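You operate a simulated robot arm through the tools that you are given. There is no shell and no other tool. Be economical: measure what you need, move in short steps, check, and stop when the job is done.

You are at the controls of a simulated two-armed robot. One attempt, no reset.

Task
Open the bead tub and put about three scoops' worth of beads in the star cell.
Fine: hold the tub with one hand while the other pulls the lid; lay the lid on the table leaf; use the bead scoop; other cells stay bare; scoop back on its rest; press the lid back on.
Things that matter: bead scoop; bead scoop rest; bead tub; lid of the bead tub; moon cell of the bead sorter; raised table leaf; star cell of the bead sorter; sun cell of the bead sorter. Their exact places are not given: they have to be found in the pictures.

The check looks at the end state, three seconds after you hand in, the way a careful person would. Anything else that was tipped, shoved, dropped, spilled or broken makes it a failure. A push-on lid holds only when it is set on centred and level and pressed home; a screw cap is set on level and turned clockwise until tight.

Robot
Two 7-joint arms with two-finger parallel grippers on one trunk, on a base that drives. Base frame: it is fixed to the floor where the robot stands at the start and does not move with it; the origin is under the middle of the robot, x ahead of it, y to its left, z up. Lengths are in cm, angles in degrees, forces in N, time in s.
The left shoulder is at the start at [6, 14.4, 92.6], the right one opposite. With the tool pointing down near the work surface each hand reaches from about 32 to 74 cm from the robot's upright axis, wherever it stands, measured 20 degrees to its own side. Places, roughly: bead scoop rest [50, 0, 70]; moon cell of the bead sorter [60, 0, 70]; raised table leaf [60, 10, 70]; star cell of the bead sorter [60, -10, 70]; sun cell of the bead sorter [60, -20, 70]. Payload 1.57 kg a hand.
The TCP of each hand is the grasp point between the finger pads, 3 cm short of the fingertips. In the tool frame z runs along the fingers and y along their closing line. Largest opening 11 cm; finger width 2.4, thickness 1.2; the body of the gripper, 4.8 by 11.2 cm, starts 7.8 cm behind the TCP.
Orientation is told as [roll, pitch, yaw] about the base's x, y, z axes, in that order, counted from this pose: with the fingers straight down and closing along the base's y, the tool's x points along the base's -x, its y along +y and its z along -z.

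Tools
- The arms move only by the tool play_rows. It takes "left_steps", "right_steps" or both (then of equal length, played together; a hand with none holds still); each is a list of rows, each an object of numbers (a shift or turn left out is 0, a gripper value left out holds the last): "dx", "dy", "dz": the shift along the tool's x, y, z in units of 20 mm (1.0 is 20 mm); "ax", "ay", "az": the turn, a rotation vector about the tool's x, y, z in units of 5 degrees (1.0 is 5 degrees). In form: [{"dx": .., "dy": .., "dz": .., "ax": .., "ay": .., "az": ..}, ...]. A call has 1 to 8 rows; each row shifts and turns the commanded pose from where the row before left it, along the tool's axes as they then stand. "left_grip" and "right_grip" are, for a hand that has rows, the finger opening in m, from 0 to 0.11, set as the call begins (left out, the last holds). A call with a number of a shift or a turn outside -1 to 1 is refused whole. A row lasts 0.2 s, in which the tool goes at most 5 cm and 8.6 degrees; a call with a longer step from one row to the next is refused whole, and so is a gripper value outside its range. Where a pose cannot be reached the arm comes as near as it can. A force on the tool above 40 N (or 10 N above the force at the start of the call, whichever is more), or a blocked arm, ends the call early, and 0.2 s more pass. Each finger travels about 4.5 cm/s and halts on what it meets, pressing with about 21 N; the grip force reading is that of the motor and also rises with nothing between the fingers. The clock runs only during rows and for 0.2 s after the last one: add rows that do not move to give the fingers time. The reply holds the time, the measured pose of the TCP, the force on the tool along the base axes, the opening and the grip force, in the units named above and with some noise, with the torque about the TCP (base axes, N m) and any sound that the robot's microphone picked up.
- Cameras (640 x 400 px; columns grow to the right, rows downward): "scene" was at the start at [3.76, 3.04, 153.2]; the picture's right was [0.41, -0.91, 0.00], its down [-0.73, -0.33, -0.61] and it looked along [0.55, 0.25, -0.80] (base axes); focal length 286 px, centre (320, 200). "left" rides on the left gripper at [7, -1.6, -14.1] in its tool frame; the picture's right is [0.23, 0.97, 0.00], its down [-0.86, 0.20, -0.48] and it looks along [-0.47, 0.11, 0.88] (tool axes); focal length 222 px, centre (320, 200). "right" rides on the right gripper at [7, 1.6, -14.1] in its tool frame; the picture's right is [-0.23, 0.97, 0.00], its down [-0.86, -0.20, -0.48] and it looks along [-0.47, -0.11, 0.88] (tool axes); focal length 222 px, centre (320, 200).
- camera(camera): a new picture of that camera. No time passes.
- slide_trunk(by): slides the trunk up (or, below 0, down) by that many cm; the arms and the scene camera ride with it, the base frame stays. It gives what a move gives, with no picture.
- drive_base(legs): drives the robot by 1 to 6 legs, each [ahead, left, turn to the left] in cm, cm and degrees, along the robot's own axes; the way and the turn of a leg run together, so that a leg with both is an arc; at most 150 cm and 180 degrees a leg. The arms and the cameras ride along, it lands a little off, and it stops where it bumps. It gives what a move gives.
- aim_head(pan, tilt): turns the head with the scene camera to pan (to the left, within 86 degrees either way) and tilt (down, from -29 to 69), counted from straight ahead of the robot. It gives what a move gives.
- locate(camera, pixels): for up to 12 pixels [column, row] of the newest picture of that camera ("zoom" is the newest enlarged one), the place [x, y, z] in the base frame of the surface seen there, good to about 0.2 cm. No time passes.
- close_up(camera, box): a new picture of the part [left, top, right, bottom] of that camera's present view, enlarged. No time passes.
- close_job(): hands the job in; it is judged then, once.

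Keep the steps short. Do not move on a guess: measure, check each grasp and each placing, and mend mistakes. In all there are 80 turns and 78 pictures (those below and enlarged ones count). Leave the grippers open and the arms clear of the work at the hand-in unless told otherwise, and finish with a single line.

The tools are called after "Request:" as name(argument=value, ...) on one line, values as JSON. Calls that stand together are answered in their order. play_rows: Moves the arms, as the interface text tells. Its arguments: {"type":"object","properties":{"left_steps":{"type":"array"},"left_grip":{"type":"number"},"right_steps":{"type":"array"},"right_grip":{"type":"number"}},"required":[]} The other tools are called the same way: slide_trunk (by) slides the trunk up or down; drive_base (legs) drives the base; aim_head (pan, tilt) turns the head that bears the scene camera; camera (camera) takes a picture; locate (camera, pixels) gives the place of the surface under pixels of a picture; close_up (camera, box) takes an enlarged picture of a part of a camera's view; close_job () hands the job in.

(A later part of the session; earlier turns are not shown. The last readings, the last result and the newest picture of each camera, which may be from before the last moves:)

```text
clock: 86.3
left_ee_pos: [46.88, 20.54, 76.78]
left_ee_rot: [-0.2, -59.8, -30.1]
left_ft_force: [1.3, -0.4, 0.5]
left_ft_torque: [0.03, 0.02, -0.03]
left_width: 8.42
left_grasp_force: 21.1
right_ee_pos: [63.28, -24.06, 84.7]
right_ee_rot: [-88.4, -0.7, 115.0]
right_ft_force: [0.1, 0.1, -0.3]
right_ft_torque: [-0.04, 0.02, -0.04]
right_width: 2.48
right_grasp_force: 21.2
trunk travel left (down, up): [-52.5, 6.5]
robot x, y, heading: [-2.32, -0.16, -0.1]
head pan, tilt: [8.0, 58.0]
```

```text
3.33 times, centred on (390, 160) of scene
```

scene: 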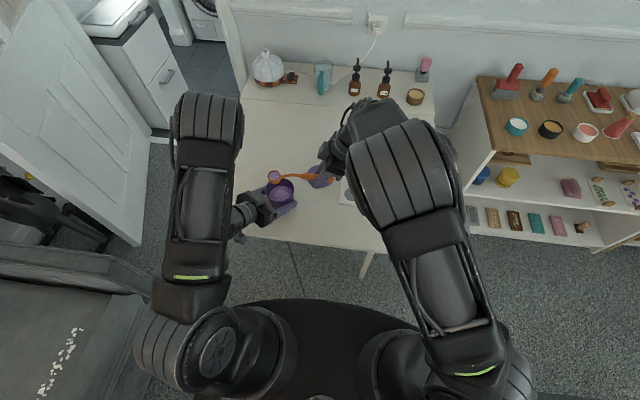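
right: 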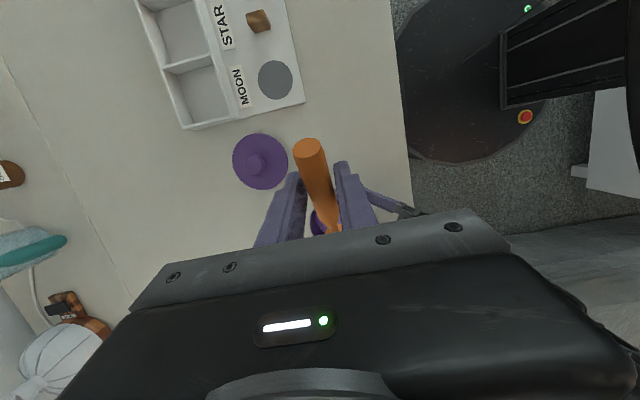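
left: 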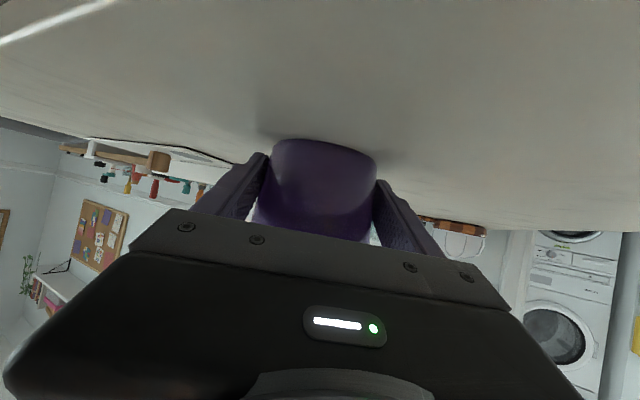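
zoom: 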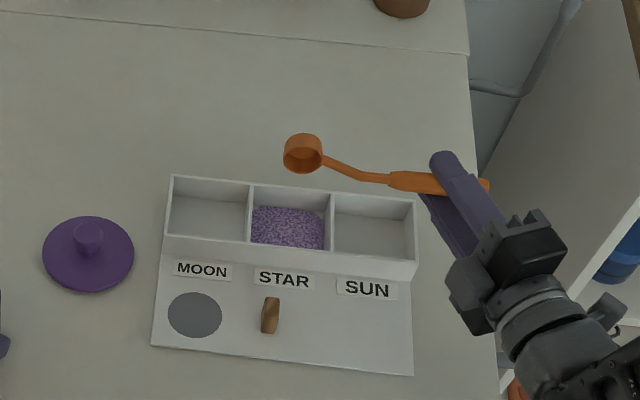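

All beads landed in the star cell and the scoop is empty at 88°. Now cycle two: roll back, return above the tub and tilt nose-down.

Request:
play_rows(right_steps=[{"ax": -1, "az": 0.467}, {"ax": -1, "az": 0.467}, {"ax": -1, "az": 0.467}, {"ax": -1, "az": 0.467}, {"ax": -1, "az": 0.467}, {"ax": -1, "az": 0.467}, {"ax": -1, "az": 0.467}, {"ax": -1, "az": 0.467}])

Request:
play_rows(right_steps=[{"ax": -1, "az": 0.467}, {"ax": -1, "az": 0.467}, {"ax": -1, "az": 0.467}, {"ax": -1, "az": 0.467}, {"ax": -1, "az": 0.467}, {"ax": -1, "az": 0.467}, {"ax": -1, "az": 0.467}, {"ax": -1, "az": 0.467}])

Request:
play_rows(right_steps=[{"dx": -0.963, "dy": 0.4, "dz": 0.121}, {"dx": -0.963, "dy": 0.4, "dz": 0.121}, {"dx": -0.963, "dy": 0.4, "dz": 0.121}, {"dx": -0.963, "dy": 0.4, "dz": 0.121}, {"dx": -0.963, "dy": 0.4, "dz": 0.121}, {"dx": -0.963, "dy": 0.4, "dz": 0.121}, {"dx": -0.963, "dy": 0.4, "dz": 0.121}])

Request:
play_rows(right_steps=[{"dx": -0.963, "dy": 0.4, "dz": 0.121}, {"dx": -0.963, "dy": 0.4, "dz": 0.121}, {"dx": -0.963, "dy": 0.4, "dz": 0.121}, {"dx": -0.963, "dy": 0.4, "dz": 0.121}, {"dx": -0.963, "dy": 0.4, "dz": 0.121}, {"dx": -0.963, "dy": 0.4, "dz": 0.121}])

Request:
play_rows(right_steps=[{"dx": -0.963, "dy": 0.4, "dz": 0.121}, {"dx": -0.963, "dy": 0.4, "dz": 0.121}, {"dx": -0.963, "dy": 0.4, "dz": 0.121}, {"dx": -0.963, "dy": 0.4, "dz": 0.121}, {"dx": -0.963, "dy": 0.4, "dz": 0.121}, {"dx": -0.963, "dy": 0.4, "dz": 0.121}])

Request:
play_rows(right_steps=[{"ay": 1}, {"ay": 1}, {"ay": 1}, {"ay": 1}, {"ay": 1}, {"ay": 1}, {"ay": 1}, {"ay": 1}])

Request:
close_up(camera="scene", box=[230, 150, 310, 220])

```text
clock: 88.1
left_ee_pos: [47.07, 20.62, 76.83]
left_ee_rot: [-0.2, -59.8, -30.2]
left_ft_force: [0.7, 0.7, -0.4]
left_ft_torque: [-0.02, 0.01, 0.0]
left_width: 8.42
left_grasp_force: 20.5
right_ee_pos: [63.19, -23.93, 84.71]
right_ee_rot: [-46.7, -17.6, 107.8]
right_ft_force: [-0.3, 0.5, -0.8]
right_ft_torque: [-0.09, 0.03, -0.02]
right_width: 2.49
right_grasp_force: 21.2
trunk travel left (down, up): [-52.5, 6.5]
robot x, y, heading: [-2.4, -0.11, 0.0]
head pan, tilt: [8.0, 58.0]
```

```text
clock: 89.9
left_ee_pos: [47.04, 20.5, 76.91]
left_ee_rot: [-0.2, -59.8, -30.1]
left_ft_force: [-0.9, -0.1, -0.9]
left_ft_torque: [-0.01, 0.03, -0.01]
left_width: 8.39
left_grasp_force: 20.9
right_ee_pos: [63.29, -24.02, 84.62]
right_ee_rot: [0.3, -25.0, 90.1]
right_ft_force: [0.0, 0.5, -0.7]
right_ft_torque: [-0.04, 0.01, -0.01]
right_width: 2.48
right_grasp_force: 20.7
trunk travel left (down, up): [-52.5, 6.5]
robot x, y, heading: [-2.7, 0.22, 0.1]
head pan, tilt: [8.0, 58.0]
```

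```text
clock: 91.5
left_ee_pos: [46.9, 20.62, 76.83]
left_ee_rot: [-0.1, -59.9, -30.1]
left_ft_force: [0.1, 0.1, -0.1]
left_ft_torque: [0.05, 0.01, 0.0]
left_width: 8.38
left_grasp_force: 20.6
right_ee_pos: [57.53, -11.06, 88.83]
right_ee_rot: [0.1, -24.8, 90.1]
right_ft_force: [0.5, 0.4, -0.9]
right_ft_torque: [-0.06, 0.01, -0.02]
right_width: 2.5
right_grasp_force: 20.7
trunk travel left (down, up): [-52.5, 6.5]
robot x, y, heading: [-2.27, 0.03, -0.0]
head pan, tilt: [8.0, 58.0]
```

```text
clock: 92.9
left_ee_pos: [46.99, 20.62, 76.9]
left_ee_rot: [-0.2, -60.0, -30.1]
left_ft_force: [-0.3, 0.6, 0.8]
left_ft_torque: [0.0, 0.03, 0.01]
left_width: 8.4
left_grasp_force: 20.8
right_ee_pos: [52.74, 0.08, 92.34]
right_ee_rot: [-0.1, -24.9, 90.0]
right_ft_force: [0.0, 0.9, -0.5]
right_ft_torque: [-0.08, 0.0, 0.02]
right_width: 2.51
right_grasp_force: 20.5
trunk travel left (down, up): [-52.5, 6.5]
robot x, y, heading: [-2.41, -0.26, 0.0]
head pan, tilt: [8.0, 58.0]
```

```text
clock: 94.3
left_ee_pos: [46.98, 20.6, 76.87]
left_ee_rot: [-0.3, -60.0, -30.2]
left_ft_force: [0.9, 0.5, 0.3]
left_ft_torque: [-0.02, 0.03, -0.03]
left_width: 8.4
left_grasp_force: 21.2
right_ee_pos: [47.85, 11.1, 96.01]
right_ee_rot: [0.0, -25.0, 90.0]
right_ft_force: [0.1, -0.6, -1.2]
right_ft_torque: [-0.05, 0.01, 0.0]
right_width: 2.48
right_grasp_force: 20.7
trunk travel left (down, up): [-52.5, 6.5]
robot x, y, heading: [-2.19, 0.05, 0.2]
head pan, tilt: [8.0, 58.0]
```

```text
clock: 96.1
left_ee_pos: [47.06, 20.57, 76.96]
left_ee_rot: [-0.2, -60.0, -30.2]
left_ft_force: [0.0, 1.0, -0.1]
left_ft_torque: [0.0, 0.03, 0.02]
left_width: 8.43
left_grasp_force: 21.4
right_ee_pos: [47.9, 11.28, 96.13]
right_ee_rot: [0.0, 12.5, 90.0]
right_ft_force: [0.2, -0.8, -0.3]
right_ft_torque: [-0.01, -0.03, 0.0]
right_width: 2.48
right_grasp_force: 21.2
trunk travel left (down, up): [-52.5, 6.5]
robot x, y, heading: [-2.55, 0.36, 0.1]
head pan, tilt: [8.0, 58.0]
```

```text
5.71 times, centred on (270, 185) of scene
```

zoom: 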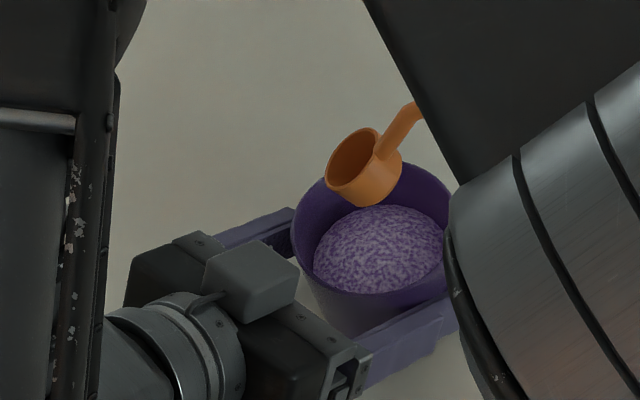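

Same start as before. I'll repeat the dig 0.3 cm deeper, then level and rise.

Request:
play_rows(right_steps=[{"dx": -0.114, "dz": 0.7}, {"dx": -0.114, "dz": 0.7}, {"dx": -0.114, "dz": 0.7}, {"dx": -0.114, "dz": 0.7}, {"dx": -0.114, "dz": 0.7}, {"dx": -0.114, "dz": 0.7}])

Request:
play_rows(right_steps=[{"dx": -0.413, "dz": -0.07}, {"dx": -0.413, "dz": -0.07}, {"dx": -0.413, "dz": -0.07}])

Request:
play_rows(right_steps=[{"ay": -1, "dx": 0.407, "dz": 0.382}, {"ay": -1, "dx": 0.404, "dz": 0.3}, {"ay": -1, "dx": 0.363, "dz": 0.291}, {"ay": -1, "dx": 0.376, "dz": 0.239}, {"ay": -1, "dx": 0.343, "dz": 0.227}, {"ay": -1, "dx": 0.292, "dz": 0.186}, {"ay": -1, "dx": 0.258, "dz": 0.187}, {"ay": -1, "dx": 0.237, "dz": 0.194}])

Request:
play_rows(right_steps=[{"dx": -0.2, "dz": -0.43}, {"dx": -0.32, "dz": -0.68}, {"dx": -0.32, "dz": -0.68}, {"dx": -0.32, "dz": -0.68}])

Request:
close_up(camera="scene", box=[240, 150, 340, 230])

```text
clock: 97.5
left_ee_pos: [47.01, 20.62, 76.94]
left_ee_rot: [-0.2, -59.8, -30.1]
left_ft_force: [0.4, -0.1, -1.0]
left_ft_torque: [0.02, 0.02, -0.02]
left_width: 8.4
left_grasp_force: 21.2
right_ee_pos: [48.1, 10.24, 87.6]
right_ee_rot: [0.0, 15.0, 90.2]
right_ft_force: [-0.3, 0.7, 0.0]
right_ft_torque: [-0.05, 0.0, 0.01]
right_width: 2.49
right_grasp_force: 20.7
trunk travel left (down, up): [-52.5, 6.5]
robot x, y, heading: [-2.48, 0.59, -0.1]
head pan, tilt: [8.0, 58.0]
```

```text
clock: 98.3
left_ee_pos: [46.9, 20.6, 76.86]
left_ee_rot: [0.0, -59.8, -30.0]
left_ft_force: [-0.3, 4.0, -6.9]
left_ft_torque: [-0.04, -0.05, 0.03]
left_width: 8.38
left_grasp_force: 21.0
right_ee_pos: [48.02, 12.7, 87.3]
right_ee_rot: [-0.1, 15.1, 89.9]
right_ft_force: [0.9, -3.3, 10.8]
right_ft_torque: [0.46, -0.07, -0.03]
right_width: 2.46
right_grasp_force: 21.0
trunk travel left (down, up): [-52.5, 6.5]
robot x, y, heading: [-2.65, -0.45, -0.1]
head pan, tilt: [8.0, 58.0]
```

```text
clock: 100.1
left_ee_pos: [46.9, 20.56, 76.87]
left_ee_rot: [-0.1, -59.9, -30.2]
left_ft_force: [-0.8, 0.2, -0.3]
left_ft_torque: [0.01, -0.01, -0.01]
left_width: 8.39
left_grasp_force: 21.2
right_ee_pos: [48.03, 7.51, 83.3]
right_ee_rot: [-0.1, -25.1, 90.0]
right_ft_force: [-0.1, -0.4, -0.6]
right_ft_torque: [-0.04, -0.01, -0.03]
right_width: 2.48
right_grasp_force: 20.6
trunk travel left (down, up): [-52.5, 6.5]
robot x, y, heading: [-2.76, 0.1, -0.0]
head pan, tilt: [8.0, 58.0]
```

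```text
clock: 101.1
left_ee_pos: [47.02, 20.42, 76.8]
left_ee_rot: [-0.3, -60.0, -30.2]
left_ft_force: [0.6, -0.2, -0.5]
left_ft_torque: [0.01, 0.0, 0.0]
left_width: 8.4
left_grasp_force: 21.1
right_ee_pos: [47.93, 7.56, 88.78]
right_ee_rot: [-0.1, -25.0, 90.1]
right_ft_force: [-0.4, -0.8, -0.9]
right_ft_torque: [-0.05, -0.05, 0.01]
right_width: 2.46
right_grasp_force: 21.2
trunk travel left (down, up): [-52.5, 6.5]
robot x, y, heading: [-2.54, 0.03, -0.1]
head pan, tilt: [8.0, 58.0]
```

```text
5.00 times, centred on (290, 190) of scene
```

zoom: 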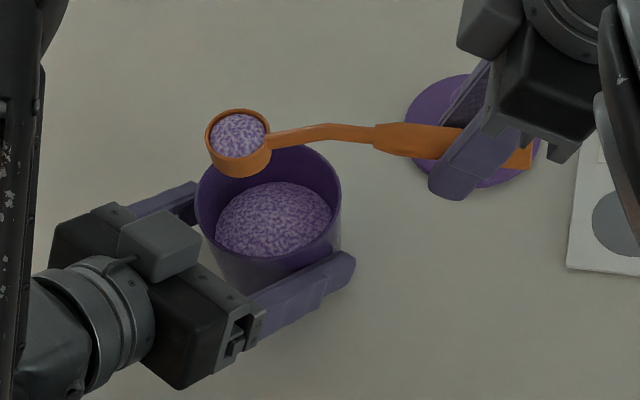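

Full again. There was a light 10 N touch on the wall, so I'll push less next time. Carry and pour now.

Request:
play_rows(right_steps=[{"dx": 0.5, "dy": -0.26, "dz": -0.23}, {"dx": 0.8, "dy": -0.42, "dz": -0.371}, {"dx": 0.8, "dy": -0.42, "dz": -0.371}, {"dx": 0.8, "dy": -0.42, "dz": -0.371}, {"dx": 0.8, "dy": -0.42, "dz": -0.371}, {"dx": 0.8, "dy": -0.42, "dz": -0.371}])

Request:
play_rows(right_steps=[{"dx": 0.8, "dy": -0.42, "dz": -0.371}, {"dx": 0.8, "dy": -0.42, "dz": -0.371}, {"dx": 0.8, "dy": -0.42, "dz": -0.371}, {"dx": 0.8, "dy": -0.42, "dz": -0.371}, {"dx": 0.8, "dy": -0.42, "dz": -0.371}, {"dx": 0.8, "dy": -0.42, "dz": -0.371}])

Request:
play_rows(right_steps=[{"dx": 0.8, "dy": -0.42, "dz": -0.371}, {"dx": 0.8, "dy": -0.42, "dz": -0.371}, {"dx": 0.8, "dy": -0.42, "dz": -0.371}, {"dx": 0.8, "dy": -0.42, "dz": -0.371}, {"dx": 0.8, "dy": -0.42, "dz": -0.371}, {"dx": 0.8, "dy": -0.42, "dz": -0.371}, {"dx": 0.2, "dy": -0.15, "dz": -0.09}])

Request:
play_rows(right_steps=[{"dz": 0.62, "dx": 0.29}, {"dz": 0.62, "dx": 0.29}, {"dz": 0.62, "dx": 0.29}])

Request:
close_up(camera="scene", box=[330, 100, 450, 220])

```text
clock: 102.5
left_ee_pos: [46.95, 20.49, 76.9]
left_ee_rot: [-0.2, -59.9, -30.1]
left_ft_force: [-0.3, -0.9, -0.5]
left_ft_torque: [0.0, 0.02, 0.01]
left_width: 8.39
left_grasp_force: 21.1
right_ee_pos: [52.8, -2.36, 88.89]
right_ee_rot: [0.1, -25.0, 90.1]
right_ft_force: [0.4, 1.2, -0.4]
right_ft_torque: [-0.02, 0.03, 0.0]
right_width: 2.49
right_grasp_force: 21.1
trunk travel left (down, up): [-52.5, 6.5]
robot x, y, heading: [-2.33, -0.06, 0.2]
head pan, tilt: [8.0, 58.0]
```

```text
clock: 103.9
left_ee_pos: [47.04, 20.5, 76.87]
left_ee_rot: [-0.1, -60.0, -30.1]
left_ft_force: [-0.6, 0.1, 1.0]
left_ft_torque: [0.0, -0.03, -0.01]
left_width: 8.4
left_grasp_force: 21.1
right_ee_pos: [57.95, -13.07, 88.74]
right_ee_rot: [0.1, -24.9, 90.1]
right_ft_force: [0.1, -0.2, -0.6]
right_ft_torque: [-0.04, -0.01, 0.01]
right_width: 2.49
right_grasp_force: 21.1
trunk travel left (down, up): [-52.5, 6.5]
robot x, y, heading: [-2.38, 0.06, -0.4]
head pan, tilt: [8.0, 58.0]
```

```text
clock: 105.5
left_ee_pos: [47.01, 20.61, 76.84]
left_ee_rot: [-0.3, -59.9, -30.1]
left_ft_force: [0.3, 0.3, -0.7]
left_ft_torque: [-0.01, -0.02, 0.03]
left_width: 8.4
left_grasp_force: 21.1
right_ee_pos: [63.05, -24.01, 88.64]
right_ee_rot: [-0.1, -25.0, 90.1]
right_ft_force: [-0.4, 0.5, -1.3]
right_ft_torque: [-0.05, 0.02, 0.06]
right_width: 2.49
right_grasp_force: 20.5
trunk travel left (down, up): [-52.5, 6.5]
robot x, y, heading: [-2.67, -0.3, 0.0]
head pan, tilt: [8.0, 58.0]
```

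```text
clock: 106.3
left_ee_pos: [47.02, 20.52, 76.82]
left_ee_rot: [-0.2, -59.9, -30.1]
left_ft_force: [0.4, 0.8, 0.3]
left_ft_torque: [-0.02, 0.06, 0.03]
left_width: 8.39
left_grasp_force: 21.1
right_ee_pos: [63.16, -23.96, 84.54]
right_ee_rot: [0.0, -25.0, 90.0]
right_ft_force: [-0.6, -0.9, -1.4]
right_ft_torque: [-0.04, -0.02, 0.02]
right_width: 2.5
right_grasp_force: 21.1
trunk travel left (down, up): [-52.5, 6.5]
robot x, y, heading: [-2.81, -0.07, 0.2]
head pan, tilt: [8.0, 58.0]
```

```text
3.33 times, centred on (390, 160) of scene
```

zoom: 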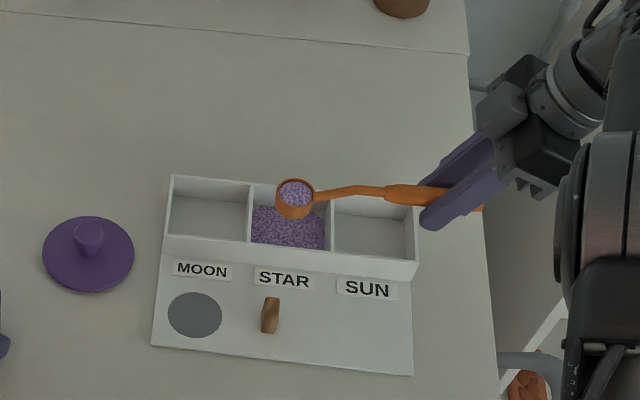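

The bowl is over the star cell. I'll pour, check, then roll back and return.

Request:
play_rows(right_steps=[{"ax": 1, "az": -0.467}, {"ax": 1, "az": -0.467}, {"ax": 1, "az": -0.467}, {"ax": 1, "az": -0.467}, {"ax": 1, "az": -0.467}, {"ax": 1, "az": -0.467}, {"ax": 1, "az": -0.467}, {"ax": 1, "az": -0.467}])

Request:
play_rows(right_steps=[{"ax": 1, "az": -0.467}, {"ax": 1, "az": -0.467}, {"ax": 1, "az": -0.467}, {"ax": 1, "az": -0.467}, {"ax": 1, "az": -0.467}, {"ax": 1, "az": -0.467}, {"ax": 1, "az": -0.467}, {"ax": 1, "az": -0.467}])

Request:
close_up(camera="scene", box=[330, 100, 450, 220])

```text
clock: 108.1
left_ee_pos: [47.09, 20.58, 76.95]
left_ee_rot: [-0.1, -59.9, -30.2]
left_ft_force: [0.2, 0.9, 0.7]
left_ft_torque: [0.01, 0.04, -0.02]
left_width: 8.39
left_grasp_force: 20.7
right_ee_pos: [63.12, -24.12, 84.62]
right_ee_rot: [-47.0, -17.5, 107.9]
right_ft_force: [0.0, -0.8, -0.5]
right_ft_torque: [-0.05, 0.0, 0.0]
right_width: 2.47
right_grasp_force: 20.4
trunk travel left (down, up): [-52.5, 6.5]
robot x, y, heading: [-2.78, -0.0, -0.1]
head pan, tilt: [8.0, 58.0]
```

```text
clock: 109.9
left_ee_pos: [47.07, 20.56, 76.88]
left_ee_rot: [-0.2, -59.9, -30.1]
left_ft_force: [-1.3, -0.1, 0.9]
left_ft_torque: [0.05, 0.04, 0.02]
left_width: 8.39
left_grasp_force: 21.7
right_ee_pos: [63.08, -24.0, 84.52]
right_ee_rot: [-88.5, -0.7, 115.0]
right_ft_force: [-0.2, -0.3, -0.3]
right_ft_torque: [-0.04, 0.02, 0.0]
right_width: 2.5
right_grasp_force: 21.6
trunk travel left (down, up): [-52.5, 6.5]
robot x, y, heading: [-2.64, -0.01, 0.1]
head pan, tilt: [8.0, 58.0]
```

```text
3.33 times, centred on (390, 160) of scene
```

zoom: 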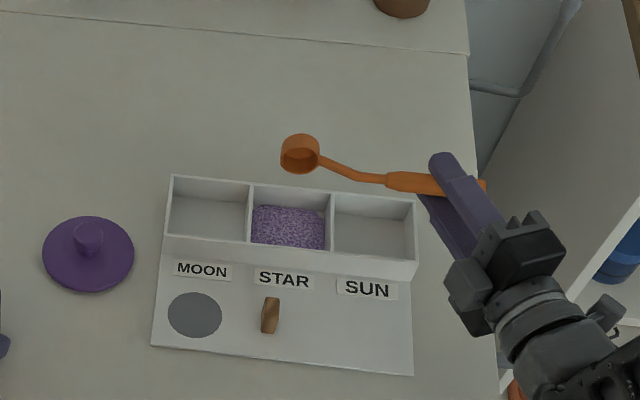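

Two scoops are in and the other cells are bare. Now the third cycle, with a slightly shorter push.

Request:
play_rows(right_steps=[{"ax": -1, "az": 0.467}, {"ax": -1, "az": 0.467}, {"ax": -1, "az": 0.467}, {"ax": -1, "az": 0.467}, {"ax": -1, "az": 0.467}, {"ax": -1, "az": 0.467}, {"ax": -1, "az": 0.467}, {"ax": -1, "az": 0.467}])

Request:
play_rows(right_steps=[{"ax": -1, "az": 0.467}, {"ax": -1, "az": 0.467}, {"ax": -1, "az": 0.467}, {"ax": -1, "az": 0.467}, {"ax": -1, "az": 0.467}, {"ax": -1, "az": 0.467}, {"ax": -1, "az": 0.467}, {"ax": -1, "az": 0.467}])

Request:
play_rows(right_steps=[{"dx": -0.963, "dy": 0.4, "dz": 0.121}, {"dx": -0.963, "dy": 0.4, "dz": 0.121}, {"dx": -0.963, "dy": 0.4, "dz": 0.121}, {"dx": -0.963, "dy": 0.4, "dz": 0.121}, {"dx": -0.963, "dy": 0.4, "dz": 0.121}, {"dx": -0.963, "dy": 0.4, "dz": 0.121}, {"dx": -0.963, "dy": 0.4, "dz": 0.121}])

Request:
play_rows(right_steps=[{"dx": -0.963, "dy": 0.4, "dz": 0.121}, {"dx": -0.963, "dy": 0.4, "dz": 0.121}, {"dx": -0.963, "dy": 0.4, "dz": 0.121}, {"dx": -0.963, "dy": 0.4, "dz": 0.121}, {"dx": -0.963, "dy": 0.4, "dz": 0.121}, {"dx": -0.963, "dy": 0.4, "dz": 0.121}])

Request:
play_rows(right_steps=[{"dx": -0.963, "dy": 0.4, "dz": 0.121}, {"dx": -0.963, "dy": 0.4, "dz": 0.121}, {"dx": -0.963, "dy": 0.4, "dz": 0.121}, {"dx": -0.963, "dy": 0.4, "dz": 0.121}, {"dx": -0.963, "dy": 0.4, "dz": 0.121}, {"dx": -0.963, "dy": 0.4, "dz": 0.121}])

Request:
play_rows(right_steps=[{"ay": 1}, {"ay": 1}, {"ay": 1}, {"ay": 1}, {"ay": 1}, {"ay": 1}, {"ay": 1}, {"ay": 1}])

```text
clock: 111.7
left_ee_pos: [46.95, 20.56, 76.88]
left_ee_rot: [-0.2, -60.0, -30.1]
left_ft_force: [0.0, -0.4, 0.1]
left_ft_torque: [0.04, -0.06, 0.02]
left_width: 8.37
left_grasp_force: 20.9
right_ee_pos: [63.09, -24.04, 84.52]
right_ee_rot: [-46.9, -17.6, 108.0]
right_ft_force: [0.1, -0.3, -0.2]
right_ft_torque: [-0.07, 0.01, 0.01]
right_width: 2.48
right_grasp_force: 21.7
trunk travel left (down, up): [-52.5, 6.5]
robot x, y, heading: [-2.56, -0.13, -0.0]
head pan, tilt: [8.0, 58.0]
```

```text
clock: 113.5
left_ee_pos: [47.07, 20.55, 76.96]
left_ee_rot: [-0.2, -59.8, -30.1]
left_ft_force: [1.3, 0.7, 0.2]
left_ft_torque: [0.02, 0.01, -0.01]
left_width: 8.42
left_grasp_force: 20.8
right_ee_pos: [63.03, -24.01, 84.62]
right_ee_rot: [0.2, -25.0, 89.9]
right_ft_force: [0.6, -0.4, -1.2]
right_ft_torque: [-0.02, 0.03, -0.04]
right_width: 2.48
right_grasp_force: 21.0
trunk travel left (down, up): [-52.5, 6.5]
robot x, y, heading: [-2.68, 0.24, -0.1]
head pan, tilt: [8.0, 58.0]
```

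```text
clock: 115.1
left_ee_pos: [46.98, 20.59, 76.91]
left_ee_rot: [-0.2, -60.0, -30.1]
left_ft_force: [1.0, 0.1, -0.2]
left_ft_torque: [0.01, 0.03, 0.01]
left_width: 8.41
left_grasp_force: 21.3
right_ee_pos: [57.53, -11.01, 88.84]
right_ee_rot: [0.0, -25.0, 90.0]
right_ft_force: [-1.2, 0.7, -0.4]
right_ft_torque: [-0.05, 0.03, -0.01]
right_width: 2.49
right_grasp_force: 20.9
trunk travel left (down, up): [-52.5, 6.5]
robot x, y, heading: [-2.76, -0.24, 0.3]
head pan, tilt: [8.0, 58.0]
```

```text
clock: 116.5
left_ee_pos: [46.94, 20.43, 77.02]
left_ee_rot: [-0.2, -60.0, -30.1]
left_ft_force: [0.2, -0.4, -0.1]
left_ft_torque: [0.03, 0.02, 0.05]
left_width: 8.41
left_grasp_force: 20.9
right_ee_pos: [52.63, 0.1, 92.22]
right_ee_rot: [0.0, -25.0, 90.2]
right_ft_force: [-0.4, 0.6, 0.2]
right_ft_torque: [-0.04, 0.05, -0.02]
right_width: 2.48
right_grasp_force: 20.7
trunk travel left (down, up): [-52.5, 6.5]
robot x, y, heading: [-2.41, 0.19, 0.1]
head pan, tilt: [8.0, 58.0]
```

```text
clock: 117.9
left_ee_pos: [46.99, 20.54, 76.9]
left_ee_rot: [-0.2, -60.0, -30.1]
left_ft_force: [0.0, 0.0, 0.2]
left_ft_torque: [0.01, 0.01, 0.02]
left_width: 8.4
left_grasp_force: 21.0
right_ee_pos: [47.79, 11.23, 96.13]
right_ee_rot: [0.1, -25.0, 90.1]
right_ft_force: [-0.7, 0.5, 0.0]
right_ft_torque: [-0.05, -0.03, 0.01]
right_width: 2.47
right_grasp_force: 20.7
trunk travel left (down, up): [-52.5, 6.5]
robot x, y, heading: [-2.14, -0.21, -0.0]
head pan, tilt: [8.0, 58.0]
```

```text
clock: 119.7
left_ee_pos: [47.05, 20.55, 76.91]
left_ee_rot: [-0.2, -60.0, -30.2]
left_ft_force: [-0.5, -0.2, -0.4]
left_ft_torque: [0.02, 0.0, 0.02]
left_width: 8.37
left_grasp_force: 20.5
right_ee_pos: [47.9, 11.27, 96.03]
right_ee_rot: [-0.2, 12.6, 90.1]
right_ft_force: [-0.4, -0.5, 0.2]
right_ft_torque: [-0.01, -0.03, 0.01]
right_width: 2.49
right_grasp_force: 20.7
trunk travel left (down, up): [-52.5, 6.5]
robot x, y, heading: [-2.32, -0.14, -0.0]
head pan, tilt: [8.0, 58.0]
```

I'm at the same dig start. This is the third dig.

Request:
play_rows(right_steps=[{"dx": -0.114, "dz": 0.692}, {"dx": -0.114, "dz": 0.692}, {"dx": -0.114, "dz": 0.692}, {"dx": -0.114, "dz": 0.692}, {"dx": -0.114, "dz": 0.692}, {"dx": -0.114, "dz": 0.692}])

Request:
play_rows(right_steps=[{"dx": -0.322, "dz": -0.086}, {"dx": -0.322, "dz": -0.086}, {"dx": -0.322, "dz": -0.086}])

Request:
play_rows(right_steps=[{"ay": -1, "dx": 0.407, "dz": 0.382}, {"ay": -1, "dx": 0.404, "dz": 0.3}, {"ay": -1, "dx": 0.363, "dz": 0.291}, {"ay": -1, "dx": 0.376, "dz": 0.239}, {"ay": -1, "dx": 0.343, "dz": 0.227}, {"ay": -1, "dx": 0.292, "dz": 0.186}, {"ay": -1, "dx": 0.258, "dz": 0.187}, {"ay": -1, "dx": 0.237, "dz": 0.194}])

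Request:
play_rows(right_steps=[{"dx": -0.2, "dz": -0.43}, {"dx": -0.32, "dz": -0.68}, {"dx": -0.32, "dz": -0.68}, {"dx": -0.32, "dz": -0.68}])

Request:
close_up(camera="scene", box=[240, 150, 340, 230])

```text
clock: 121.1
left_ee_pos: [46.92, 20.65, 76.79]
left_ee_rot: [-0.3, -59.8, -30.2]
left_ft_force: [0.1, 1.1, -5.8]
left_ft_torque: [0.09, 0.02, 0.0]
left_width: 8.4
left_grasp_force: 20.9
right_ee_pos: [47.95, 10.35, 87.65]
right_ee_rot: [0.0, 15.0, 90.2]
right_ft_force: [-1.4, -1.0, 4.6]
right_ft_torque: [0.37, 0.13, 0.14]
right_width: 2.47
right_grasp_force: 21.0
trunk travel left (down, up): [-52.5, 6.5]
robot x, y, heading: [-2.61, 0.33, -0.2]
head pan, tilt: [8.0, 58.0]
```

```text
clock: 121.9
left_ee_pos: [46.83, 20.54, 76.9]
left_ee_rot: [-0.1, -59.9, -30.1]
left_ft_force: [0.3, 2.1, -6.5]
left_ft_torque: [0.05, 0.09, 0.0]
left_width: 8.41
left_grasp_force: 21.3
right_ee_pos: [47.87, 12.29, 87.6]
right_ee_rot: [0.0, 15.1, 90.0]
right_ft_force: [-0.7, -3.0, 6.1]
right_ft_torque: [0.26, 0.02, 0.0]
right_width: 2.5
right_grasp_force: 20.4
trunk travel left (down, up): [-52.5, 6.5]
robot x, y, heading: [-2.49, -0.17, -0.1]
head pan, tilt: [8.0, 58.0]
```

```text
clock: 123.7
left_ee_pos: [46.98, 20.63, 76.95]
left_ee_rot: [-0.1, -59.8, -30.1]
left_ft_force: [0.4, -0.1, -0.1]
left_ft_torque: [0.0, 0.06, 0.0]
left_width: 8.38
left_grasp_force: 20.9
right_ee_pos: [47.92, 6.96, 83.71]
right_ee_rot: [0.0, -25.1, 90.2]
right_ft_force: [0.7, 0.0, -0.4]
right_ft_torque: [-0.04, 0.04, -0.01]
right_width: 2.47
right_grasp_force: 21.0
trunk travel left (down, up): [-52.5, 6.5]
robot x, y, heading: [-2.6, 0.17, -0.1]
head pan, tilt: [8.0, 58.0]
```

```text
clock: 124.7
left_ee_pos: [47.0, 20.58, 77.0]
left_ee_rot: [-0.2, -59.9, -30.2]
left_ft_force: [1.0, -1.2, -0.4]
left_ft_torque: [0.0, 0.01, 0.03]
left_width: 8.41
left_grasp_force: 21.6
right_ee_pos: [47.81, 7.11, 89.09]
right_ee_rot: [0.1, -24.9, 90.1]
right_ft_force: [0.3, -0.3, -0.1]
right_ft_torque: [-0.03, 0.0, 0.0]
right_width: 2.49
right_grasp_force: 21.3
trunk travel left (down, up): [-52.5, 6.5]
robot x, y, heading: [-2.26, -0.47, 0.1]
head pan, tilt: [8.0, 58.0]
```

```text
5.00 times, centred on (290, 190) of scene
```

zoom: 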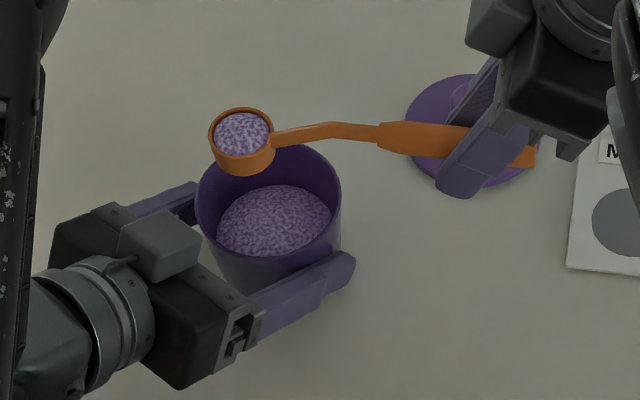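

The third scoop is full. Carry and pour (slightly adjusted end).

Request:
play_rows(right_steps=[{"dx": 0.5, "dy": -0.26, "dz": -0.23}, {"dx": 0.8, "dy": -0.42, "dz": -0.371}, {"dx": 0.8, "dy": -0.42, "dz": -0.371}, {"dx": 0.8, "dy": -0.42, "dz": -0.371}, {"dx": 0.8, "dy": -0.42, "dz": -0.371}, {"dx": 0.8, "dy": -0.42, "dz": -0.371}])

Request:
play_rows(right_steps=[{"dx": 0.8, "dy": -0.42, "dz": -0.371}, {"dx": 0.8, "dy": -0.42, "dz": -0.371}, {"dx": 0.8, "dy": -0.42, "dz": -0.371}, {"dx": 0.8, "dy": -0.42, "dz": -0.371}, {"dx": 0.8, "dy": -0.42, "dz": -0.371}, {"dx": 0.8, "dy": -0.42, "dz": -0.371}])

Request:
play_rows(right_steps=[{"dx": 0.8, "dy": -0.42, "dz": -0.371}, {"dx": 0.8, "dy": -0.42, "dz": -0.371}, {"dx": 0.8, "dy": -0.42, "dz": -0.371}, {"dx": 0.8, "dy": -0.42, "dz": -0.371}, {"dx": 0.8, "dy": -0.42, "dz": -0.371}, {"dx": 0.8, "dy": -0.45, "dz": -0.371}, {"dy": -0.25}])

Request:
play_rows(right_steps=[{"dz": 0.64, "dx": 0.3}, {"dz": 0.64, "dx": 0.3}, {"dz": 0.64, "dx": 0.3}])

Request:
close_up(camera="scene", box=[330, 100, 450, 220])

```text
clock: 126.1
left_ee_pos: [46.92, 20.5, 76.8]
left_ee_rot: [-0.1, -59.9, -30.1]
left_ft_force: [0.0, 0.3, 0.2]
left_ft_torque: [-0.02, 0.0, 0.03]
left_width: 8.4
left_grasp_force: 21.0
right_ee_pos: [52.73, -2.84, 89.06]
right_ee_rot: [-0.1, -24.9, 90.0]
right_ft_force: [0.2, 0.4, 0.3]
right_ft_torque: [-0.05, -0.01, 0.02]
right_width: 2.47
right_grasp_force: 20.6
trunk travel left (down, up): [-52.5, 6.5]
robot x, y, heading: [-2.65, -0.09, -0.0]
head pan, tilt: [8.0, 58.0]
```

```text
clock: 127.5
left_ee_pos: [46.98, 20.61, 76.97]
left_ee_rot: [-0.1, -59.9, -30.0]
left_ft_force: [-0.2, 0.2, -0.1]
left_ft_torque: [0.0, 0.03, -0.01]
left_width: 8.38
left_grasp_force: 21.0
right_ee_pos: [57.72, -13.52, 88.98]
right_ee_rot: [0.0, -25.0, 89.9]
right_ft_force: [0.4, -0.2, 0.5]
right_ft_torque: [-0.05, 0.03, 0.01]
right_width: 2.5
right_grasp_force: 20.9
trunk travel left (down, up): [-52.5, 6.5]
robot x, y, heading: [-2.64, -0.1, -0.0]
head pan, tilt: [8.0, 58.0]
```

```text
clock: 129.1
left_ee_pos: [46.99, 20.51, 76.88]
left_ee_rot: [-0.1, -59.8, -30.2]
left_ft_force: [-0.2, -0.3, 1.3]
left_ft_torque: [0.05, 0.01, -0.03]
left_width: 8.39
left_grasp_force: 20.7
right_ee_pos: [63.32, -23.85, 89.1]
right_ee_rot: [0.0, -25.0, 90.1]
right_ft_force: [-0.1, -0.6, -0.2]
right_ft_torque: [-0.04, 0.02, 0.02]
right_width: 2.48
right_grasp_force: 20.9
trunk travel left (down, up): [-52.5, 6.5]
robot x, y, heading: [-2.48, 0.61, 0.1]
head pan, tilt: [8.0, 58.0]
```

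```text
clock: 129.9
left_ee_pos: [46.97, 20.47, 76.92]
left_ee_rot: [-0.1, -59.9, -30.2]
left_ft_force: [-0.2, 0.3, -0.2]
left_ft_torque: [0.03, 0.03, -0.01]
left_width: 8.43
left_grasp_force: 20.5
right_ee_pos: [63.31, -23.97, 84.7]
right_ee_rot: [-0.1, -24.9, 90.0]
right_ft_force: [-0.4, 1.2, -0.4]
right_ft_torque: [-0.06, 0.0, -0.01]
right_width: 2.48
right_grasp_force: 21.5
trunk travel left (down, up): [-52.5, 6.5]
robot x, y, heading: [-2.72, 0.08, -0.3]
head pan, tilt: [8.0, 58.0]
```

```text
3.33 times, centred on (390, 160) of scene
```

zoom: 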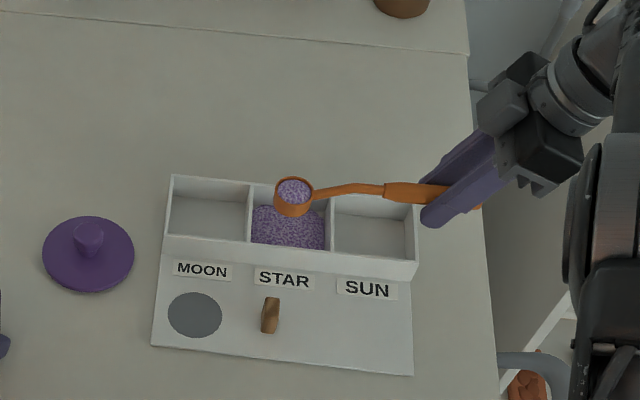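

Pour the third scoop, then roll back level.

Request:
play_rows(right_steps=[{"ax": 1, "az": -0.467}, {"ax": 1, "az": -0.467}, {"ax": 1, "az": -0.467}, {"ax": 1, "az": -0.467}, {"ax": 1, "az": -0.467}, {"ax": 1, "az": -0.467}, {"ax": 1, "az": -0.467}, {"ax": 1, "az": -0.467}])

Request:
play_rows(right_steps=[{"ax": 1, "az": -0.467}, {"ax": 1, "az": -0.467}, {"ax": 1, "az": -0.467}, {"ax": 1, "az": -0.467}, {"ax": 1, "az": -0.467}, {"ax": 1, "az": -0.467}, {"ax": 1, "az": -0.467}, {"ax": 1, "az": -0.467}])

Request:
close_up(camera="scene", box=[330, 100, 450, 220])

Request:
play_rows(right_steps=[{"ax": -1, "az": 0.467}, {"ax": -1, "az": 0.467}, {"ax": -1, "az": 0.467}, {"ax": -1, "az": 0.467}, {"ax": -1, "az": 0.467}, {"ax": -1, "az": 0.467}, {"ax": -1, "az": 0.467}, {"ax": -1, "az": 0.467}])

Request:
play_rows(right_steps=[{"ax": -1, "az": 0.467}, {"ax": -1, "az": 0.467}, {"ax": -1, "az": 0.467}, {"ax": -1, "az": 0.467}, {"ax": -1, "az": 0.467}, {"ax": -1, "az": 0.467}, {"ax": -1, "az": 0.467}, {"ax": -1, "az": 0.467}])

```text
clock: 131.7
left_ee_pos: [46.9, 20.54, 76.84]
left_ee_rot: [-0.1, -59.9, -30.2]
left_ft_force: [-0.2, -0.4, 0.3]
left_ft_torque: [0.04, 0.03, -0.03]
left_width: 8.42
left_grasp_force: 21.6
right_ee_pos: [63.31, -23.94, 84.68]
right_ee_rot: [-46.9, -17.6, 108.0]
right_ft_force: [0.4, 0.9, -0.4]
right_ft_torque: [-0.06, 0.03, 0.02]
right_width: 2.49
right_grasp_force: 20.6
trunk travel left (down, up): [-52.5, 6.5]
robot x, y, heading: [-2.35, -0.09, -0.1]
head pan, tilt: [8.0, 58.0]
```

```text
clock: 133.5
left_ee_pos: [46.98, 20.47, 76.88]
left_ee_rot: [-0.2, -60.0, -30.1]
left_ft_force: [0.1, -0.7, 0.0]
left_ft_torque: [0.03, 0.01, 0.02]
left_width: 8.39
left_grasp_force: 20.5
right_ee_pos: [63.24, -23.79, 84.73]
right_ee_rot: [-88.5, -0.7, 115.1]
right_ft_force: [0.9, -0.6, 0.0]
right_ft_torque: [-0.06, 0.0, -0.01]
right_width: 2.46
right_grasp_force: 21.3
trunk travel left (down, up): [-52.5, 6.5]
robot x, y, heading: [-2.06, -0.44, -0.1]
head pan, tilt: [8.0, 58.0]
```

```text
3.33 times, centred on (390, 160) of scene
```

zoom: 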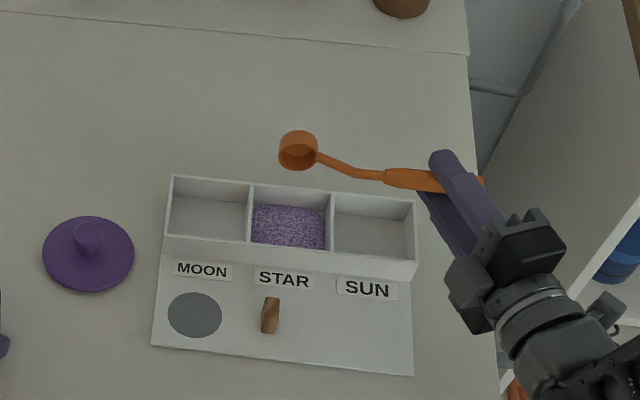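

```text
clock: 135.3
left_ee_pos: [46.91, 20.58, 76.82]
left_ee_rot: [-0.3, -59.9, -30.1]
left_ft_force: [0.1, -0.1, 0.0]
left_ft_torque: [0.02, 0.03, 0.02]
left_width: 8.37
left_grasp_force: 20.9
right_ee_pos: [63.28, -24.05, 84.74]
right_ee_rot: [-46.8, -17.6, 108.1]
right_ft_force: [0.5, 0.3, 0.6]
right_ft_torque: [-0.05, 0.02, -0.01]
right_width: 2.48
right_grasp_force: 20.8
trunk travel left (down, up): [-52.5, 6.5]
robot x, y, heading: [-2.51, -0.08, -0.1]
head pan, tilt: [8.0, 58.0]
```

```text
clock: 137.1
left_ee_pos: [46.97, 20.54, 76.88]
left_ee_rot: [-0.2, -59.9, -30.1]
left_ft_force: [-0.1, 0.6, 0.1]
left_ft_torque: [0.01, -0.01, -0.01]
left_width: 8.4
left_grasp_force: 21.2
right_ee_pos: [63.18, -24.0, 84.66]
right_ee_rot: [0.2, -25.0, 90.0]
right_ft_force: [-0.1, 0.0, -0.2]
right_ft_torque: [-0.08, 0.02, -0.03]
right_width: 2.46
right_grasp_force: 20.9
trunk travel left (down, up): [-52.5, 6.5]
robot x, y, heading: [-2.34, 0.09, -0.2]
head pan, tilt: [8.0, 58.0]
```

Three scoops are in the star cell, moon and sun are bare, and the scoop is empty. I'll bring the scoop back above its rest and measure its alignment.

Request:
play_rows(right_steps=[{"dx": -0.76, "dy": 0.863, "dz": 0.043}, {"dx": -0.76, "dy": 0.863, "dz": 0.043}, {"dx": -0.76, "dy": 0.863, "dz": 0.043}, {"dx": -0.76, "dy": 0.863, "dz": 0.043}, {"dx": -0.76, "dy": 0.863, "dz": 0.043}, {"dx": -0.76, "dy": 0.863, "dz": 0.043}])

Request:
close_up(camera="scene", box=[310, 110, 440, 220])

```text
clock: 138.5
left_ee_pos: [46.91, 20.57, 76.98]
left_ee_rot: [-0.2, -60.0, -30.1]
left_ft_force: [0.2, -0.2, -0.3]
left_ft_torque: [0.01, 0.01, -0.01]
left_width: 8.39
left_grasp_force: 20.9
right_ee_pos: [52.76, -15.38, 88.2]
right_ee_rot: [0.0, -24.9, 90.1]
right_ft_force: [0.7, 0.3, -0.5]
right_ft_torque: [-0.07, 0.01, 0.02]
right_width: 2.49
right_grasp_force: 21.0
trunk travel left (down, up): [-52.5, 6.5]
robot x, y, heading: [-2.33, -0.14, 0.1]
head pan, tilt: [8.0, 58.0]
```

```text
3.64 times, centred on (375, 165) of scene
```

zoom: 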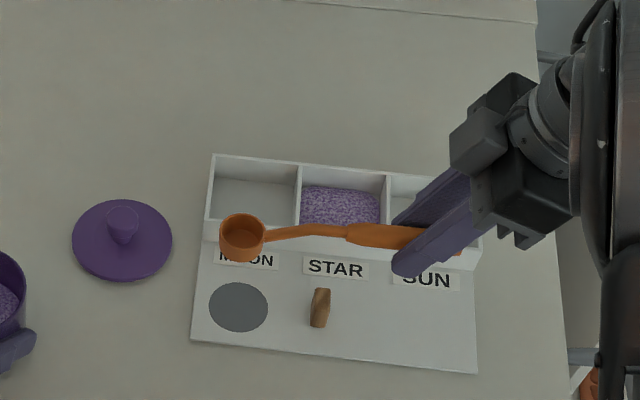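

Request:
locate(camera="zoom", pixels=[[242, 215], [242, 262], [220, 232], [264, 230], [241, 236], [285, 234], [310, 230], [345, 231], [370, 228], [370, 246], [242, 244], [395, 230]])

```text
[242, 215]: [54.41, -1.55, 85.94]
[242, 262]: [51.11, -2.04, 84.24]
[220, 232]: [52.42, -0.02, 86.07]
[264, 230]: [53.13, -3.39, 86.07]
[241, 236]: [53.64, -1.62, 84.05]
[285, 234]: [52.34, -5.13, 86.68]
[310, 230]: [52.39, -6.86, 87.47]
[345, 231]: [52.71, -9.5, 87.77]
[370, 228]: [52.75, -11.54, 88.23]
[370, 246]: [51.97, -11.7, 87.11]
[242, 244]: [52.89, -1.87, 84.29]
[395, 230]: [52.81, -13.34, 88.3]
```

The scoop has slid in my grip: 0.65 cm forward and about 0.45 cm lower, and it's nearly level. So the rest position needs TCP (52.9, -16.1, 78.75). I'll go down to 1 cm above it and check.

Request:
play_rows(right_steps=[{"dx": 0.416, "dz": 0.722, "dy": -0.013, "ay": -0.04}, {"dx": 0.416, "dz": 0.722, "dy": -0.013, "ay": -0.04}, {"dx": 0.416, "dz": 0.722, "dy": -0.013, "ay": -0.04}, {"dx": 0.416, "dz": 0.722, "dy": -0.013, "ay": -0.04}, {"dx": 0.416, "dz": 0.722, "dy": -0.013, "ay": -0.04}])

Request:
close_up(camera="scene", box=[330, 160, 430, 220])

Request:
locate(camera="scene", pixels=[[352, 188]])

```text
clock: 139.7
left_ee_pos: [47.0, 20.53, 76.87]
left_ee_rot: [-0.2, -59.8, -30.1]
left_ft_force: [-0.1, 0.4, 0.3]
left_ft_torque: [0.02, -0.03, 0.02]
left_width: 8.38
left_grasp_force: 21.4
right_ee_pos: [52.96, -16.14, 79.97]
right_ee_rot: [0.0, -26.1, 90.1]
right_ft_force: [-0.9, 0.7, -0.2]
right_ft_torque: [-0.03, 0.03, -0.01]
right_width: 2.45
right_grasp_force: 21.0
trunk travel left (down, up): [-52.5, 6.5]
robot x, y, heading: [-2.55, 0.04, 0.0]
head pan, tilt: [8.0, 58.0]
```

```text
6.40 times, centred on (380, 190) of scene
```

zoom: 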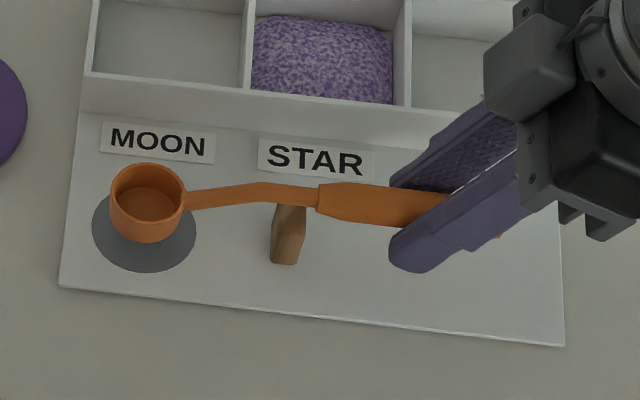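

```text
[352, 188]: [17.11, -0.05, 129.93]
```

Request:
locate(camera="zoom", pixels=[[147, 165], [110, 192], [186, 195], [147, 200], [94, 225], [195, 232], [287, 235], [240, 192], [300, 195], [330, 190], [330, 210], [380, 190]])

```text
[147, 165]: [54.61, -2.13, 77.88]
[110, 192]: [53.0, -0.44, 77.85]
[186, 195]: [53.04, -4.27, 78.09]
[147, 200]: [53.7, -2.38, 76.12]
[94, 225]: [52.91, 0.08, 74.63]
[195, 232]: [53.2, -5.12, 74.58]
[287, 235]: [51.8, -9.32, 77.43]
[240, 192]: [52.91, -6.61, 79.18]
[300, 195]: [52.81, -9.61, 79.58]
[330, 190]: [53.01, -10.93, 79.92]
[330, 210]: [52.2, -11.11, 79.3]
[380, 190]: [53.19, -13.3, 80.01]
```

Well aligned: the bowl is over the grey disc and the neck over the post. I'll lower the last 1.1 cm slowly.

Request:
play_rows(right_steps=[{"dz": 0.1, "dx": 0.047}, {"dz": 0.1, "dx": 0.047}, {"dz": 0.1, "dx": 0.047}, {"dz": 0.1, "dx": 0.047}, {"dz": 0.08, "dx": 0.037}, {}])

Request:
close_up(camera="scene", box=[330, 160, 430, 220])

Request:
locate(camera="zoom", pixels=[[147, 176], [110, 203], [186, 205], [240, 203], [300, 205], [330, 200], [380, 202]])

```text
clock: 141.1
left_ee_pos: [47.03, 20.6, 76.99]
left_ee_rot: [-0.3, -59.9, -30.2]
left_ft_force: [-0.5, 0.1, 0.6]
left_ft_torque: [0.04, 0.03, 0.02]
left_width: 8.4
left_grasp_force: 20.9
right_ee_pos: [53.18, -16.03, 78.77]
right_ee_rot: [0.1, -26.0, 90.1]
right_ft_force: [-1.0, -0.1, 0.1]
right_ft_torque: [-0.04, 0.0, -0.05]
right_width: 2.48
right_grasp_force: 20.8
trunk travel left (down, up): [-52.5, 6.5]
robot x, y, heading: [-2.65, 0.17, -0.1]
head pan, tilt: [8.0, 58.0]
```

```text
6.40 times, centred on (380, 190) of scene
```

zoom: 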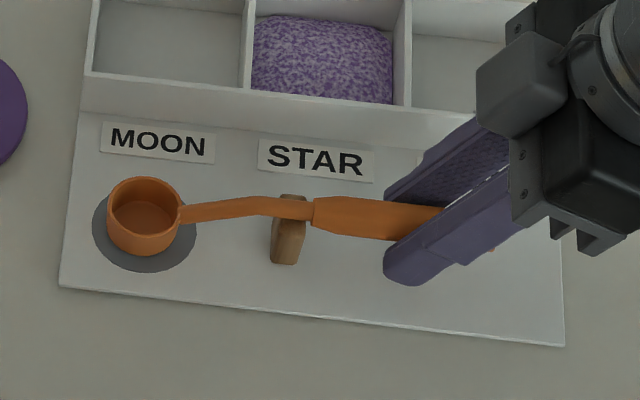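

```text
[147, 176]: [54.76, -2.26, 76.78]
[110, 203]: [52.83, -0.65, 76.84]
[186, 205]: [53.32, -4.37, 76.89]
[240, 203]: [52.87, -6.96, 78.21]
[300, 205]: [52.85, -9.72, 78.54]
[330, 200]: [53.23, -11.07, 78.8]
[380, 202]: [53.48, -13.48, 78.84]
```

Rim z is 76.8, same as at the start. One tiny lower for contact, then release.

Request:
play_rows(right_steps=[{"dz": 0.04, "dx": 0.019}, {"dz": 0.02, "dx": 0.01}, {}])

Request:
play_rows(right_steps=[{}, {}, {}, {}, {}], right_grip=0.06)

Request:
close_up(camera="scene", box=[330, 160, 430, 220])

```text
clock: 141.9
left_ee_pos: [46.97, 20.46, 76.83]
left_ee_rot: [-0.1, -60.0, -30.1]
left_ft_force: [-0.5, 0.5, 0.7]
left_ft_torque: [0.03, 0.03, -0.02]
left_width: 8.38
left_grasp_force: 21.1
right_ee_pos: [53.07, -16.0, 78.59]
right_ee_rot: [0.1, -25.9, 90.1]
right_ft_force: [-0.6, 0.1, 3.5]
right_ft_torque: [0.18, 0.0, 0.05]
right_width: 2.48
right_grasp_force: 21.3
trunk travel left (down, up): [-52.5, 6.5]
robot x, y, heading: [-2.26, -0.22, 0.0]
head pan, tilt: [8.0, 58.0]
```

```text
clock: 143.1
left_ee_pos: [46.99, 20.54, 76.81]
left_ee_rot: [-0.2, -59.9, -30.0]
left_ft_force: [0.4, 0.0, -0.1]
left_ft_torque: [0.04, 0.0, -0.01]
left_width: 8.41
left_grasp_force: 20.9
right_ee_pos: [52.91, -16.16, 78.57]
right_ee_rot: [0.1, -26.0, 90.0]
right_ft_force: [0.1, -0.6, 0.0]
right_ft_torque: [0.01, -0.01, 0.01]
right_width: 6.0
right_grasp_force: 0.1
trunk travel left (down, up): [-52.5, 6.5]
robot x, y, heading: [-2.09, 0.12, -0.2]
head pan, tilt: [8.0, 58.0]
```

```text
6.40 times, centred on (380, 190) of scene
```

zoom: 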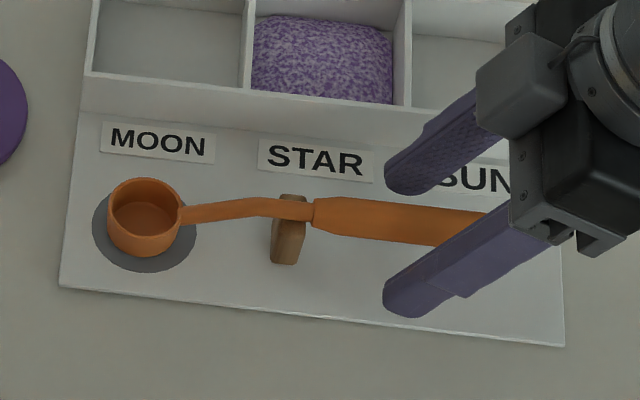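

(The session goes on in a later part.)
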